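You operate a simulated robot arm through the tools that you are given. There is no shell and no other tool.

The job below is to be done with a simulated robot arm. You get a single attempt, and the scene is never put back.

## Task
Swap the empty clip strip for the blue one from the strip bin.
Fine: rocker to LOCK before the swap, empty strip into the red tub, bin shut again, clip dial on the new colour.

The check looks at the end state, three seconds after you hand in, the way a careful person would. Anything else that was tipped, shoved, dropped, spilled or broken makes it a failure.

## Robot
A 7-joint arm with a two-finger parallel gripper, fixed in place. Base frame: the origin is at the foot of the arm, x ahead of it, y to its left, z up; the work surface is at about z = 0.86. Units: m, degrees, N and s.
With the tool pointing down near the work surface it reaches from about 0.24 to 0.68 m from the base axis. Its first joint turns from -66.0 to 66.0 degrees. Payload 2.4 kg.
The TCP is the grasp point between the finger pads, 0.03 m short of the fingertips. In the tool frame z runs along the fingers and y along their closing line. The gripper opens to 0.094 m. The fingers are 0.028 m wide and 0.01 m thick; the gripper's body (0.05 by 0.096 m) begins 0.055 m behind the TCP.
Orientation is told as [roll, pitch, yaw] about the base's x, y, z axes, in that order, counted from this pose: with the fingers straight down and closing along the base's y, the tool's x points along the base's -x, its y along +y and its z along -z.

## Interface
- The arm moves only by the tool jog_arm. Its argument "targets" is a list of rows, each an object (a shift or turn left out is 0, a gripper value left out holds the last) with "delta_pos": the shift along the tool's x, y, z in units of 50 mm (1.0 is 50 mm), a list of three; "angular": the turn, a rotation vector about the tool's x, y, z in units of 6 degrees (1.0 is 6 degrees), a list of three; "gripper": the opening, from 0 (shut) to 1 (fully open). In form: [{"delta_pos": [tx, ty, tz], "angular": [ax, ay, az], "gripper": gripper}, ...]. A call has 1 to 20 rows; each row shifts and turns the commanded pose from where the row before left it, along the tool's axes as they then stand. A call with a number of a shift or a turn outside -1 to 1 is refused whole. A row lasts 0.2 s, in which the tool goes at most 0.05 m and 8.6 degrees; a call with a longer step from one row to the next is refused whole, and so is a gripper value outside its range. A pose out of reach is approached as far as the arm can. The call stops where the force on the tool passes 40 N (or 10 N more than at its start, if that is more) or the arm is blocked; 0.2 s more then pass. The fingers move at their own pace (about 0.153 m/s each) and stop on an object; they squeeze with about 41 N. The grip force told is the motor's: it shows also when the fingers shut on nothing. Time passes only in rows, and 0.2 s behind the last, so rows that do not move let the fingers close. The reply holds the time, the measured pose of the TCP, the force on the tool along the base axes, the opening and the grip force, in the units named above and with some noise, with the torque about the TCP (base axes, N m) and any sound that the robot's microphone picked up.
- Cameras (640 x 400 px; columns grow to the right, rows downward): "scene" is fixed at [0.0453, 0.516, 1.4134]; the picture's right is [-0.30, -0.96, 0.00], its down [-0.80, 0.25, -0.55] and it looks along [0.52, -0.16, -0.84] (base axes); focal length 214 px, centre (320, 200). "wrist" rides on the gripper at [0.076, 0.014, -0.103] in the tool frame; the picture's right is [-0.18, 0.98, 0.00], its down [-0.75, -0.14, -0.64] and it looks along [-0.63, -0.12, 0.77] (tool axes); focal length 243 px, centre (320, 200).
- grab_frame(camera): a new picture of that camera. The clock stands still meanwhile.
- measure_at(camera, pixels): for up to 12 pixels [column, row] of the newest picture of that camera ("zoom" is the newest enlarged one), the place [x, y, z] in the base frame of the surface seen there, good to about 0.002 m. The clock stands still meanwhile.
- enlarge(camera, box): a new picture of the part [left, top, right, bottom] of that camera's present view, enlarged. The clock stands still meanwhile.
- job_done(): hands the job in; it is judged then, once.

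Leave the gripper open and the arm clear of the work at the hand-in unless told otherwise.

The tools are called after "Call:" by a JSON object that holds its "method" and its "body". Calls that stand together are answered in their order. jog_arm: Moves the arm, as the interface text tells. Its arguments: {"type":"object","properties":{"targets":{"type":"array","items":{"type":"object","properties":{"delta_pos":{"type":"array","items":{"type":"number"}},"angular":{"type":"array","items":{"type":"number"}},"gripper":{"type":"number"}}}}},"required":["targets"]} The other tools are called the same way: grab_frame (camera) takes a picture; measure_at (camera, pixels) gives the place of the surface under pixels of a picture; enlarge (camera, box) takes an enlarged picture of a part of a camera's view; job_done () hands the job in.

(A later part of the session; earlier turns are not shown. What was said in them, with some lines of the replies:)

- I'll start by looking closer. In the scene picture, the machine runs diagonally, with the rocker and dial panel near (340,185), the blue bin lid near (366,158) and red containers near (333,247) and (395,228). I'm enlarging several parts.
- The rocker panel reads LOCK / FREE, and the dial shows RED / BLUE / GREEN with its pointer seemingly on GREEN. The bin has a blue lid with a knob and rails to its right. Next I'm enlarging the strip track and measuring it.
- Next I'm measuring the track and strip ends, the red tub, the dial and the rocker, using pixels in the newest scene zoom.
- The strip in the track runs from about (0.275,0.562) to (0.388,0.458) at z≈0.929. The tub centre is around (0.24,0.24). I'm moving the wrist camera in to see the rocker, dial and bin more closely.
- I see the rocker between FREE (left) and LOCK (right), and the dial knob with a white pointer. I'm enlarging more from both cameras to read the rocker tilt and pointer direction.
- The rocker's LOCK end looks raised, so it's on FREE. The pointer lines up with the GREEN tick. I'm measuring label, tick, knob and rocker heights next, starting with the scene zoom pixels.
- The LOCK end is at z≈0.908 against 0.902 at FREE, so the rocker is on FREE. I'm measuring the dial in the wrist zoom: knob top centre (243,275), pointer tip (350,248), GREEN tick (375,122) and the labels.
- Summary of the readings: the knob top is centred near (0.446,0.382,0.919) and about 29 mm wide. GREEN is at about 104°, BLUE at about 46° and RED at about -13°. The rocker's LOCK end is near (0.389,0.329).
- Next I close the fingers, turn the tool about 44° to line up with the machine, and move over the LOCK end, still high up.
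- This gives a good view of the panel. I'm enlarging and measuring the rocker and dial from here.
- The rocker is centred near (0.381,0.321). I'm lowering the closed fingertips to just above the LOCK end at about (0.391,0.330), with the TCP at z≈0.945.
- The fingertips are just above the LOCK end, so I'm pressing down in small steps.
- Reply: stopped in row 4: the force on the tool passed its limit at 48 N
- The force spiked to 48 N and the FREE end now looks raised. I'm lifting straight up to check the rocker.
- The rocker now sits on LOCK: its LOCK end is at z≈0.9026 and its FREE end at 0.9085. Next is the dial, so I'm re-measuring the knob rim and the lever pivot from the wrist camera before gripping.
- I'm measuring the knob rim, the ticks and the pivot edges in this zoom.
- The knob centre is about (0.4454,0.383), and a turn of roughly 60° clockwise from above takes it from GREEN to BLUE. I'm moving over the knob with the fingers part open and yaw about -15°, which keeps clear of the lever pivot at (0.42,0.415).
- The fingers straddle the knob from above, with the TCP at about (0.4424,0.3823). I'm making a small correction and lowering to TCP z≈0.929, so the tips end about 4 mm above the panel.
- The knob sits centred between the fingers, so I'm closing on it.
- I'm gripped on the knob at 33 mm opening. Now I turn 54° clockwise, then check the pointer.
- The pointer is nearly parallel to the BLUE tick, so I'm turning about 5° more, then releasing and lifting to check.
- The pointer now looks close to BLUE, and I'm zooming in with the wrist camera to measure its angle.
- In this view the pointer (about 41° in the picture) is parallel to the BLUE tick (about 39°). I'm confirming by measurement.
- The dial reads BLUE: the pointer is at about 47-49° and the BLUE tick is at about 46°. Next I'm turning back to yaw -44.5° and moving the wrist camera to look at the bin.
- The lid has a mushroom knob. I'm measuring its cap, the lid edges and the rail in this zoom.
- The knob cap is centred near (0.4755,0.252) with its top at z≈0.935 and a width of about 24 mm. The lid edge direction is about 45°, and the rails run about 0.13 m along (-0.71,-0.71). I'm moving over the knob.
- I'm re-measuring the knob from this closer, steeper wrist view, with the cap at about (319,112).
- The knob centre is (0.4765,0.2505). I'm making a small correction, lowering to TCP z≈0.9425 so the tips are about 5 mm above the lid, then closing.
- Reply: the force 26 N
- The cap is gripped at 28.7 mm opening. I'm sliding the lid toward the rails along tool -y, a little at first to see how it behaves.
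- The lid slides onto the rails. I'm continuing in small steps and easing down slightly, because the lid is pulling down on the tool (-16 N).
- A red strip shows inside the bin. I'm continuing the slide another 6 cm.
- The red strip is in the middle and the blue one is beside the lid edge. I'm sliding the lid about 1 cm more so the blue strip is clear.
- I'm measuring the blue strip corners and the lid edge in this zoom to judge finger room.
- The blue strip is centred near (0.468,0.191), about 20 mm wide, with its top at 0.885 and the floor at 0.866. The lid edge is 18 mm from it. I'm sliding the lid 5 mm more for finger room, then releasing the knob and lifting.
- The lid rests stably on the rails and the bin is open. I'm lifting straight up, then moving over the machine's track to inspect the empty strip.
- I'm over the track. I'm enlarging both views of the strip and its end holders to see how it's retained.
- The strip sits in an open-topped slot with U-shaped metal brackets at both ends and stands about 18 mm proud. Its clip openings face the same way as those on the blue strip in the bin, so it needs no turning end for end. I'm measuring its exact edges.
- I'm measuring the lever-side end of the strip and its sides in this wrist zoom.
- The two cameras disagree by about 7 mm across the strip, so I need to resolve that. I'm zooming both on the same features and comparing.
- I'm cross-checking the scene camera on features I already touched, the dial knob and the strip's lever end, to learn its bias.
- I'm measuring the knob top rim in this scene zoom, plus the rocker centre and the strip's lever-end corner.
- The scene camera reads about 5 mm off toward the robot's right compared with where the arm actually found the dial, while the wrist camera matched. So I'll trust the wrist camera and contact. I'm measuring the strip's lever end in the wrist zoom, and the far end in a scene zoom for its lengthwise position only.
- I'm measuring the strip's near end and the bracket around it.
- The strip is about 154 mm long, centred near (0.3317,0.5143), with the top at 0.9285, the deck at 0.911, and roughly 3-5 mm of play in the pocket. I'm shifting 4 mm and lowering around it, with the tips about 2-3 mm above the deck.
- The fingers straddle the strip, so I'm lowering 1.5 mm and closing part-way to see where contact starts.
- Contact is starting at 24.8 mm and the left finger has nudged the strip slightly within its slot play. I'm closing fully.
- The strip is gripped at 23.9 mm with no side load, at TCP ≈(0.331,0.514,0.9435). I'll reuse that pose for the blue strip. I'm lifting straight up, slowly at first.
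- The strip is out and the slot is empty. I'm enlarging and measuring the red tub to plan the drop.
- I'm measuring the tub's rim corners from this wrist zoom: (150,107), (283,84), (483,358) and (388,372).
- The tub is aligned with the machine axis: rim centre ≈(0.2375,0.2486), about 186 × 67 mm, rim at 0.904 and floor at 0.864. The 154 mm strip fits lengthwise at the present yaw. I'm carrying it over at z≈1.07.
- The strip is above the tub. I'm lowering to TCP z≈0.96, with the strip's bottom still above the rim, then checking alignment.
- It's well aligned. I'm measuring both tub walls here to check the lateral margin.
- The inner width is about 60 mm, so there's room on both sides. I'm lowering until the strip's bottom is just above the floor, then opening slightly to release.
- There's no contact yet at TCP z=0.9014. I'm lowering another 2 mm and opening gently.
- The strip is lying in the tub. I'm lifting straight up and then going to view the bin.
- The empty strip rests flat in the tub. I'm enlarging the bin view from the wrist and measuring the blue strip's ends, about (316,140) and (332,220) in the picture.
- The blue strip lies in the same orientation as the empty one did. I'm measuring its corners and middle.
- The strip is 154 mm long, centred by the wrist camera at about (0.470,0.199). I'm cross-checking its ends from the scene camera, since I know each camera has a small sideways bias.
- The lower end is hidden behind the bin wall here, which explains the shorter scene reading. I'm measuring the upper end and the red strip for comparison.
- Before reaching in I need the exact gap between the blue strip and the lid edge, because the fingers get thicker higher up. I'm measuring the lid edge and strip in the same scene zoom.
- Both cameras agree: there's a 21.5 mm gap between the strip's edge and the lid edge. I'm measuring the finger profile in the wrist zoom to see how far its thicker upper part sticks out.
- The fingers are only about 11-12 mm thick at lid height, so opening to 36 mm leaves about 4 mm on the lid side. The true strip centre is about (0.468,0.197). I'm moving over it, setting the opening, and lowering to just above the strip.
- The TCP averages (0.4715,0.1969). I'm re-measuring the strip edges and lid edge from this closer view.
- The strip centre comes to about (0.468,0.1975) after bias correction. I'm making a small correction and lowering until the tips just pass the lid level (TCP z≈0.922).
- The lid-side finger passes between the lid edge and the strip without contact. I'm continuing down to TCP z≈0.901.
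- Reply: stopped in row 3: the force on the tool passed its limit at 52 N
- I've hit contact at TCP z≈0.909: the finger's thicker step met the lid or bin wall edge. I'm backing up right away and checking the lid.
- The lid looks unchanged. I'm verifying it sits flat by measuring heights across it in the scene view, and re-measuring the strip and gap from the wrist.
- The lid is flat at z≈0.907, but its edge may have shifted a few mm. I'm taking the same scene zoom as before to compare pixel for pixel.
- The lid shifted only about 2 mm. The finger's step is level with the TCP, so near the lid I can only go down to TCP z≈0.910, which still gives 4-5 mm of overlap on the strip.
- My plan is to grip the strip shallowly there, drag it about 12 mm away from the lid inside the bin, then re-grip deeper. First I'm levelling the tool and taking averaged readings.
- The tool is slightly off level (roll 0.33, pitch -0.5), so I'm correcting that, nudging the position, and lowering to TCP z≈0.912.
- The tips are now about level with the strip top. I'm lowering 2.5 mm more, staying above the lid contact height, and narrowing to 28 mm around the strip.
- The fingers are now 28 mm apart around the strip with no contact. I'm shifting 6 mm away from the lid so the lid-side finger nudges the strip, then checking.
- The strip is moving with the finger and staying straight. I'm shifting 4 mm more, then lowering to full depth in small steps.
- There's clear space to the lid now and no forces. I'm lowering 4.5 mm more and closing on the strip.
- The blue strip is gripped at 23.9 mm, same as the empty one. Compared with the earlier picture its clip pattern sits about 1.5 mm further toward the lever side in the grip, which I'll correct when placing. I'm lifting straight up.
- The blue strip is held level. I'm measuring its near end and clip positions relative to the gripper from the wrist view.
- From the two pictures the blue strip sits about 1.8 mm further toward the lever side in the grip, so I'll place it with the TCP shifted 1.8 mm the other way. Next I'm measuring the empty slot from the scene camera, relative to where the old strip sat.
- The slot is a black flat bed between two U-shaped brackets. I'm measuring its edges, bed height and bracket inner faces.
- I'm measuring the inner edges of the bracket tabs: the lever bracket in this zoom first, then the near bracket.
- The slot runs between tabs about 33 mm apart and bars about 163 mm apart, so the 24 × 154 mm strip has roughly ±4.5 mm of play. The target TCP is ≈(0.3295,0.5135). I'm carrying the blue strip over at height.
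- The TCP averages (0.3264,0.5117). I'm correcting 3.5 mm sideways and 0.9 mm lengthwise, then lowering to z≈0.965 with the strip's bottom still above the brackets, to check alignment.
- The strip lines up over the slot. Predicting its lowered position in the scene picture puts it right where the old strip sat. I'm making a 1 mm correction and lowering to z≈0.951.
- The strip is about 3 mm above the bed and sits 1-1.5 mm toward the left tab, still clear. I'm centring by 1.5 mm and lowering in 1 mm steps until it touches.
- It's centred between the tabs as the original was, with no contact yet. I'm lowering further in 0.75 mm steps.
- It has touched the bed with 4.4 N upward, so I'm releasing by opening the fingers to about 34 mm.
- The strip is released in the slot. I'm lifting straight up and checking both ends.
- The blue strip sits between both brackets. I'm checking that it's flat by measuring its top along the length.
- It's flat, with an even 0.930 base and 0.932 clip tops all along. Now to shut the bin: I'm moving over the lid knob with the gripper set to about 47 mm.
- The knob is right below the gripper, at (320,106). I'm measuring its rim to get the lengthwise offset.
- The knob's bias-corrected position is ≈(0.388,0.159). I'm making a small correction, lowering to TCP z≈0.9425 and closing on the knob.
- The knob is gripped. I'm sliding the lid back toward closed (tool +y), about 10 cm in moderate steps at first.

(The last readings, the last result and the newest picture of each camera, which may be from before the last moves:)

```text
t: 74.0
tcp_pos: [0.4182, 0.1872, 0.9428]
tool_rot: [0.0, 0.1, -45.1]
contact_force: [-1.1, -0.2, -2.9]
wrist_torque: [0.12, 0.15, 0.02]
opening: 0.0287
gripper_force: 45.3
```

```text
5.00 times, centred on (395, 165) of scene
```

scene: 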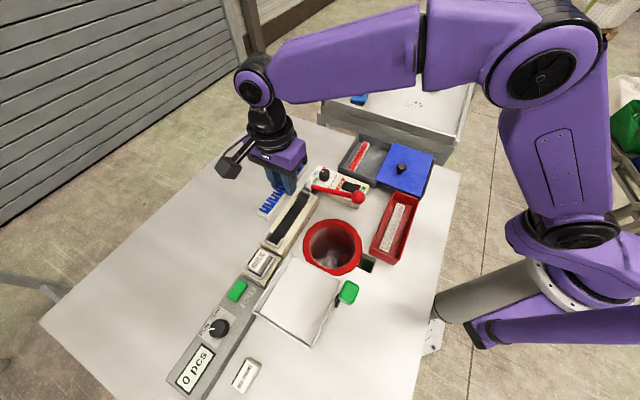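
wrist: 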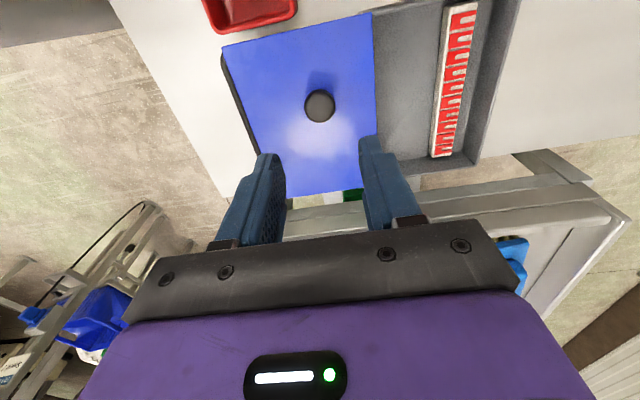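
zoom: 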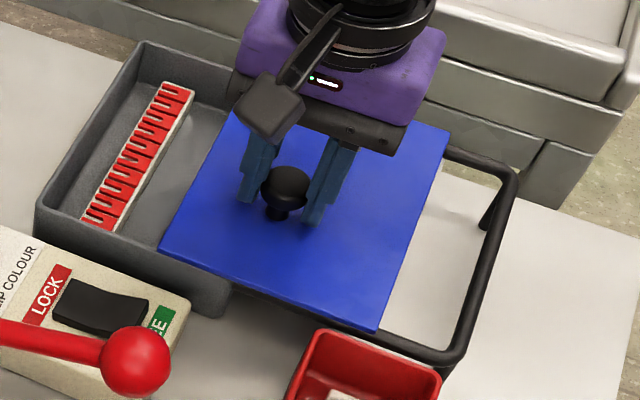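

The lid slides freely, so I'm continuing with another 6.5 cm.

Call:
{"method": "jog_arm", "body": {"targets": [{"delta_pos": [0, 0.25, 0]}, {"delta_pos": [0, 0.25, 0]}, {"delta_pos": [0, 0.25, 0]}, {"delta_pos": [0, 0.25, 0]}, {"delta_pos": [0, 0.25, 0]}, {"delta_pos": [0, 0.1, 0]}]}}

Call:
{"method": "enlarge", "body": {"camera": "scene", "box": [330, 115, 442, 195]}}

```text
t: 75.4
tcp_pos: [0.4643, 0.2353, 0.943]
tool_rot: [-0.1, 0.0, -45.2]
contact_force: [3.3, -4.1, -8.2]
wrist_torque: [-0.12, -0.21, -0.04]
opening: 0.0288
gripper_force: 44.9
```

```text
5.00 times, centred on (386, 155) of scene
```

zoom: 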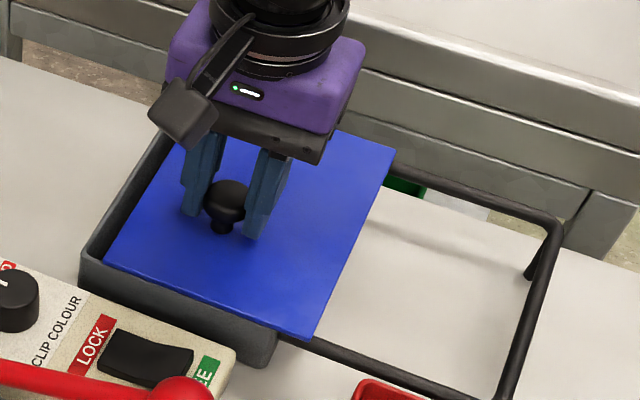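

About 17 mm remain. I'm moving 14 mm, then comparing with the picture of the closed lid, whose corners were at (78,252) and (277,330) in this same zoom.

Call:
{"method": "jog_arm", "body": {"targets": [{"delta_pos": [0, 0.12, 0.01]}, {"delta_pos": [0, 0.1, 0]}, {"delta_pos": [0, 0.06, 0]}, {}]}}

Call:
{"method": "enlarge", "body": {"camera": "scene", "box": [330, 115, 442, 195]}}

```text
t: 76.4
tcp_pos: [0.4745, 0.2452, 0.9435]
tool_rot: [0.0, -0.1, -45.1]
contact_force: [4.6, -4.0, 2.9]
wrist_torque: [0.0, 0.08, -0.05]
opening: 0.0289
gripper_force: 44.7
```

```text
5.00 times, centred on (386, 155) of scene
```

zoom: 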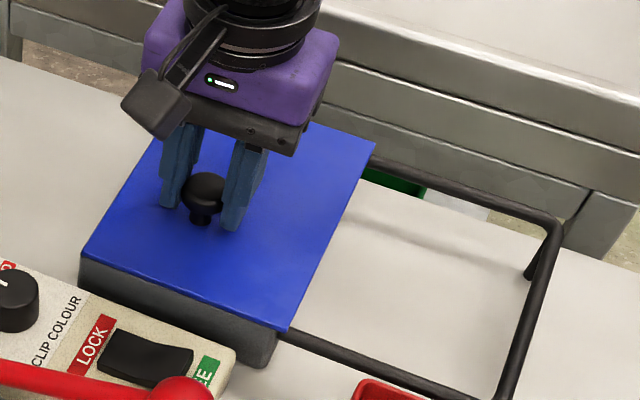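

About 3.5-4 mm are left. I'm continuing in 1 mm steps.

Call:
{"method": "jog_arm", "body": {"targets": [{"delta_pos": [0, 0.025, 0]}, {"delta_pos": [0, 0.025, 0]}, {"delta_pos": [0, 0.02, 0]}, {}]}}

Call:
{"method": "enlarge", "body": {"camera": "scene", "box": [330, 115, 442, 195]}}

```text
t: 77.4
tcp_pos: [0.4766, 0.2482, 0.9422]
tool_rot: [0.1, -0.1, -45.1]
contact_force: [1.5, -1.2, 11.3]
wrist_torque: [0.03, -0.01, 0.06]
opening: 0.0287
gripper_force: 45.2
```

```text
5.00 times, centred on (386, 155) of scene
```

zoom: 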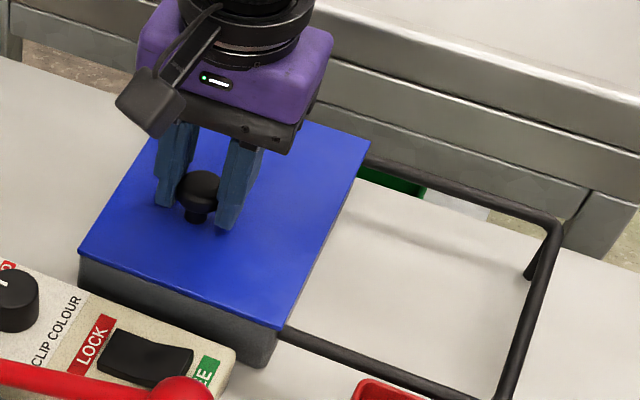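

It's almost exactly the closed position. I'm pushing another 1.5 mm gently to see if there's a stop.

Call:
{"method": "jog_arm", "body": {"targets": [{"delta_pos": [0, 0.02, 0]}, {"delta_pos": [0, 0.015, 0]}, {}]}}

Call:
{"method": "enlarge", "body": {"camera": "scene", "box": [330, 125, 386, 195]}}

```text
t: 78.2
tcp_pos: [0.4773, 0.2478, 0.9431]
tool_rot: [-0.1, 0.1, -45.1]
contact_force: [-6.7, -6.0, 20.9]
wrist_torque: [-0.17, 0.15, 0.1]
opening: 0.0287
gripper_force: 44.8
```

```text
5.71 times, centred on (358, 160) of scene
```

zoom: 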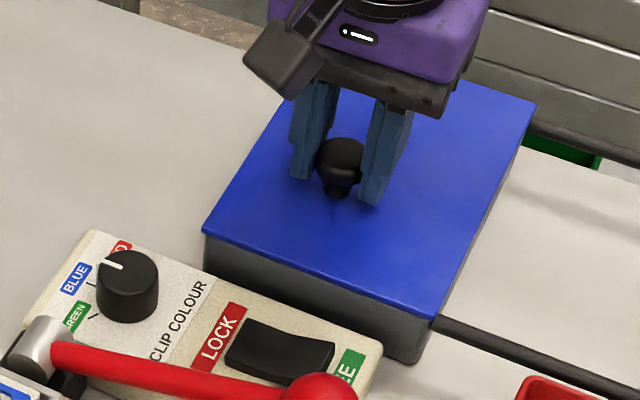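

There's now about 9 N of reaction against a stop, so the lid is closed: the TCP sum 0.725 matches the original. I'm releasing the knob and lifting clear.

Call:
{"method": "jog_arm", "body": {"targets": [{"gripper": 0.5}, {"gripper": 0.5}, {"delta_pos": [0, 0, -0.4]}, {"delta_pos": [0, 0, -0.9]}, {"delta_pos": [0, 0, -0.9]}, {"delta_pos": [0, 0, -0.9]}, {"delta_pos": [0, 0, -0.9], "gripper": 1}, {}]}}

Call:
{"method": "grab_frame", "body": {"camera": "wrist"}}

Call:
{"method": "grab_frame", "body": {"camera": "scene"}}

Call:
{"method": "enlarge", "body": {"camera": "scene", "box": [280, 120, 440, 220]}}

```text
t: 80.0
tcp_pos: [0.4804, 0.2487, 1.1438]
tool_rot: [-0.1, 0.0, -45.1]
contact_force: [0.6, -0.2, 0.3]
wrist_torque: [0.02, 0.0, 0.01]
opening: 0.0941
gripper_force: 0.1
```

```text
taken
```

wrist: 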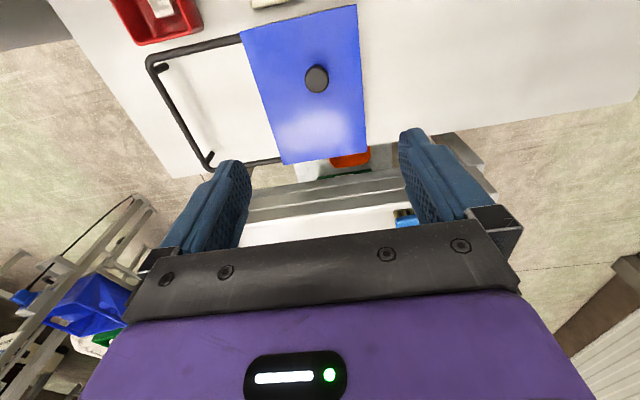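

```text
taken
```

scene: 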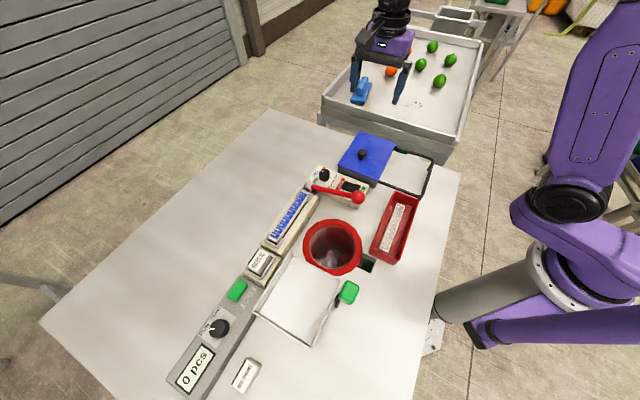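

```text
4.00 times, centred on (360, 170) of scene
```

zoom: 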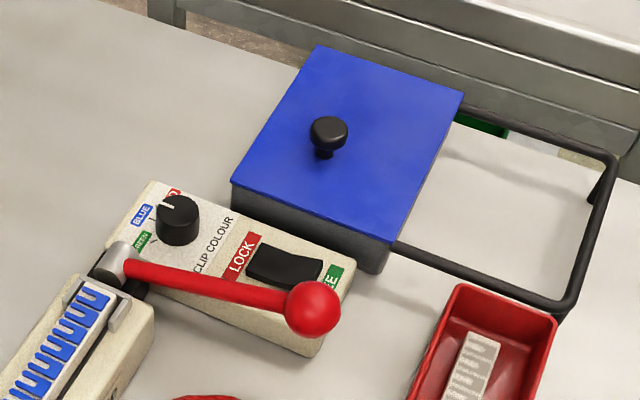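

The lid looks the same as at the start and is shut. The dial pointer deserves a more careful check, so I'm zooming in on it from the scene camera.

Call:
{"method": "enlarge", "body": {"camera": "scene", "box": [312, 164, 340, 184]}}

```text
16.00 times, centred on (326, 174) of scene
```

zoom: 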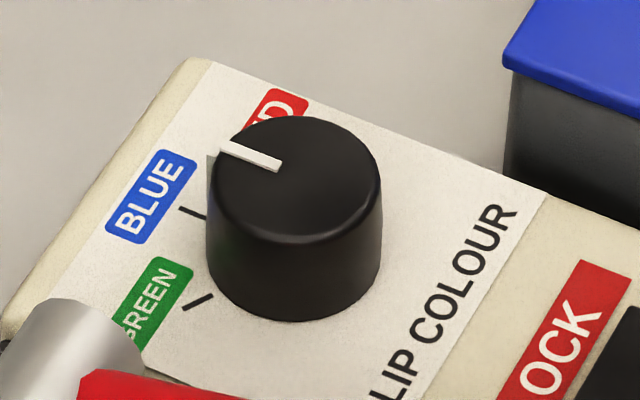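

In this zoom the pointer (17° above left) is parallel to the BLUE tick (19°), while the GREEN tick slopes the other way. I'm confirming with measured coordinates.

Call:
{"method": "measure_at", "body": {"camera": "zoom", "pixels": [[276, 163], [228, 149], [296, 178], [212, 180], [376, 180], [296, 122], [296, 236], [184, 210], [203, 216], [188, 307], [212, 297], [215, 170]]}}

```text
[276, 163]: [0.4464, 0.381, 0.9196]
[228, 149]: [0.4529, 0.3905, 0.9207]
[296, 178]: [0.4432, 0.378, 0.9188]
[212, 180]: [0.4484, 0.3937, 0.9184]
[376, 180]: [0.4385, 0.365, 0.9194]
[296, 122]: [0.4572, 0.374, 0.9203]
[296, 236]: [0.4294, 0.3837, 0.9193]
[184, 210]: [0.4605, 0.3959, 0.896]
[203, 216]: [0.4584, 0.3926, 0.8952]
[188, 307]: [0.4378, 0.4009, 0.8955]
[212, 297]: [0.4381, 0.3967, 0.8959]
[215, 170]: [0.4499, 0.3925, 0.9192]
```

The pointer measures about 50-55° from the scene and 48.7° from the wrist, against a BLUE tick at about 45°. It reads BLUE but may be a few degrees short. I'm going back over the dial for a closer look and a fine trim.

Call:
{"method": "jog_arm", "body": {"targets": [{"delta_pos": [0.5945, 0.3455, 0.2], "gripper": 0.5}, {"delta_pos": [0.5945, 0.3455, 0.2]}, {"delta_pos": [0.5945, 0.3455, 0.2]}, {"delta_pos": [0.5945, 0.3455, 0.2]}, {"angular": [0, 0, 0.92], "delta_pos": [0, 0, 0.2]}, {"angular": [0, 0, 0.92], "delta_pos": [0, 0, 0.2]}, {"angular": [0, 0, 0.92], "delta_pos": [0, 0, 0.2]}, {"angular": [0, 0, 0.92], "delta_pos": [0, 0, 0.2]}, {"angular": [0, 0, 0.6]}, {}]}}

Call:
{"method": "jog_arm", "body": {"targets": [{}]}}

Call:
{"method": "jog_arm", "body": {"targets": [{}]}}

Call:
{"method": "grab_frame", "body": {"camera": "wrist"}}

Call:
{"method": "enlarge", "body": {"camera": "wrist", "box": [296, 66, 360, 116]}}

```text
t: 82.2
tcp_pos: [0.4441, 0.3811, 1.061]
tool_rot: [-0.1, -0.1, -70.9]
contact_force: [1.0, 0.1, 1.1]
wrist_torque: [-0.03, 0.02, -0.04]
opening: 0.0469
gripper_force: 0.1
```

```text
t: 82.6
tcp_pos: [0.4444, 0.3802, 1.0622]
tool_rot: [0.0, 0.0, -70.8]
contact_force: [0.9, -0.1, 0.0]
wrist_torque: [0.0, -0.02, 0.0]
opening: 0.047
gripper_force: 0.2
```

```text
t: 83.0
tcp_pos: [0.4438, 0.381, 1.0617]
tool_rot: [0.0, 0.1, -70.8]
contact_force: [-0.3, 0.3, -0.4]
wrist_torque: [0.01, -0.01, 0.01]
opening: 0.0469
gripper_force: 0.2
```

```text
taken
```

wrist: 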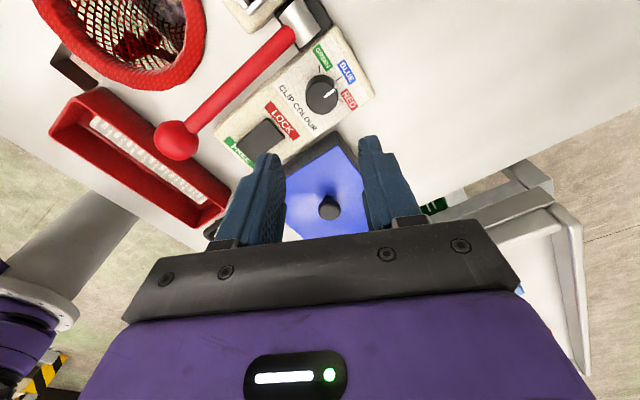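

```text
8.00 times, centred on (328, 91) of wrist
```

zoom: 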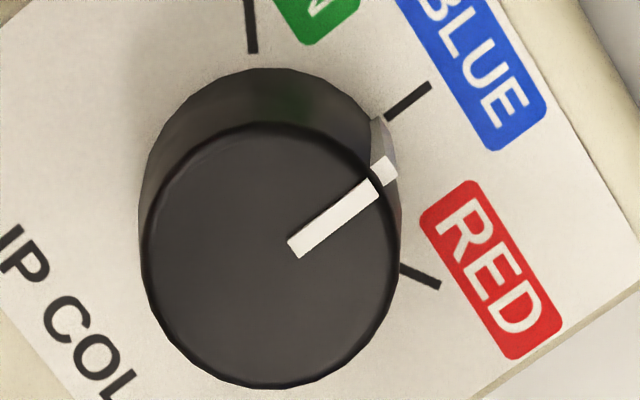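

Seen from here the pointer (38.5° in the picture) is parallel to the BLUE tick (37.3°) within 1-2°, so no trim is needed and I'll leave it alone. I'm raising the arm clear with the gripper open for a final check.

Call:
{"method": "jog_arm", "body": {"targets": [{"delta_pos": [0, 0, -0.9]}, {"delta_pos": [0, 0, -0.9]}, {"delta_pos": [0, 0, -0.9], "gripper": 1}, {"delta_pos": [0, 0, -0.6]}, {"angular": [0, 0, -0.95]}, {"angular": [0, 0, -0.95]}, {"angular": [0, 0, -0.95]}, {"angular": [0, 0, -0.95]}, {"delta_pos": [0.1, -0.7, 0]}, {"delta_pos": [0.1, -0.7, 0]}, {}]}}

Call:
{"method": "grab_frame", "body": {"camera": "scene"}}

Call:
{"method": "enlarge", "body": {"camera": "scene", "box": [240, 130, 440, 270]}}

Call:
{"method": "enlarge", "body": {"camera": "scene", "box": [300, 155, 364, 195]}}

Call:
{"method": "grab_frame", "body": {"camera": "wrist"}}

```text
t: 85.4
tcp_pos: [0.3847, 0.342, 1.2264]
tool_rot: [0.1, 0.0, -47.9]
contact_force: [0.3, 0.8, -0.5]
wrist_torque: [0.01, -0.03, -0.01]
opening: 0.0939
gripper_force: 0.0
```

```text
taken
```

scene: 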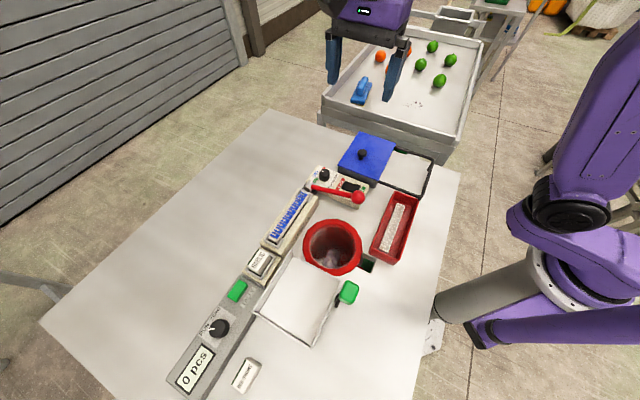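

```text
2.86 times, centred on (340, 200) of scene
```

zoom: 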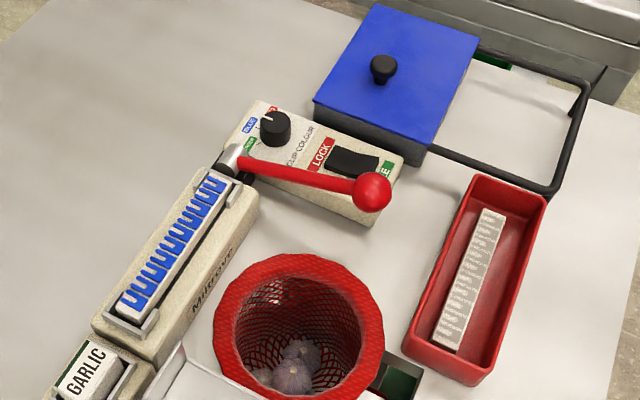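

```text
10.00 times, centred on (332, 175) of scene
```

zoom: 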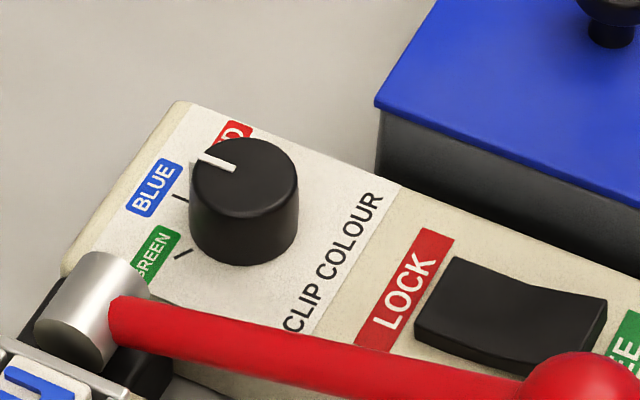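

```text
taken
```

wrist: 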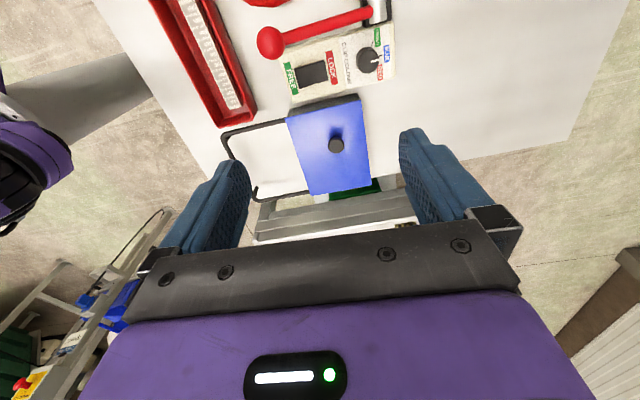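

The final check shows everything in place:
- **Strip:** the blue strip is seated in the track.
- **Tub:** the empty strip lies in the red tub.
- **Bin:** the lid is shut, in the same spot as at the start.
- **Rocker:** on LOCK.
- **Dial:** on BLUE.
- **Arm:** clear of the work with the gripper open, and nothing else has moved.

I'm handing the job in.

Call:
{"method": "job_done", "body": {}}

```text
The job is handed in.
```

The swap is done and handed in. The blue clip strip is seated flat in the track and the empty one is lying in the red tub.

- **Rocker:** I pressed it to LOCK before touching the strips, and it was still on LOCK at the end.
- **Dial:** the pointer is on BLUE, within a degree or two of the tick by the pictures.
- **Bin:** the lid is shut again, pushed back against its stop and in the same spot as at the start.
- **Arm:** raised clear of the work with the gripper open.

While reaching for the blue strip, a finger pressed on the edge of the open lid and the arm stopped at about 52 N. The lid shifted about 2 mm along its rails but stayed flat and slid closed normally. After that I nudged the blue strip about 1 cm across the bin so I could grip it properly. The final pictures show nothing else moved.
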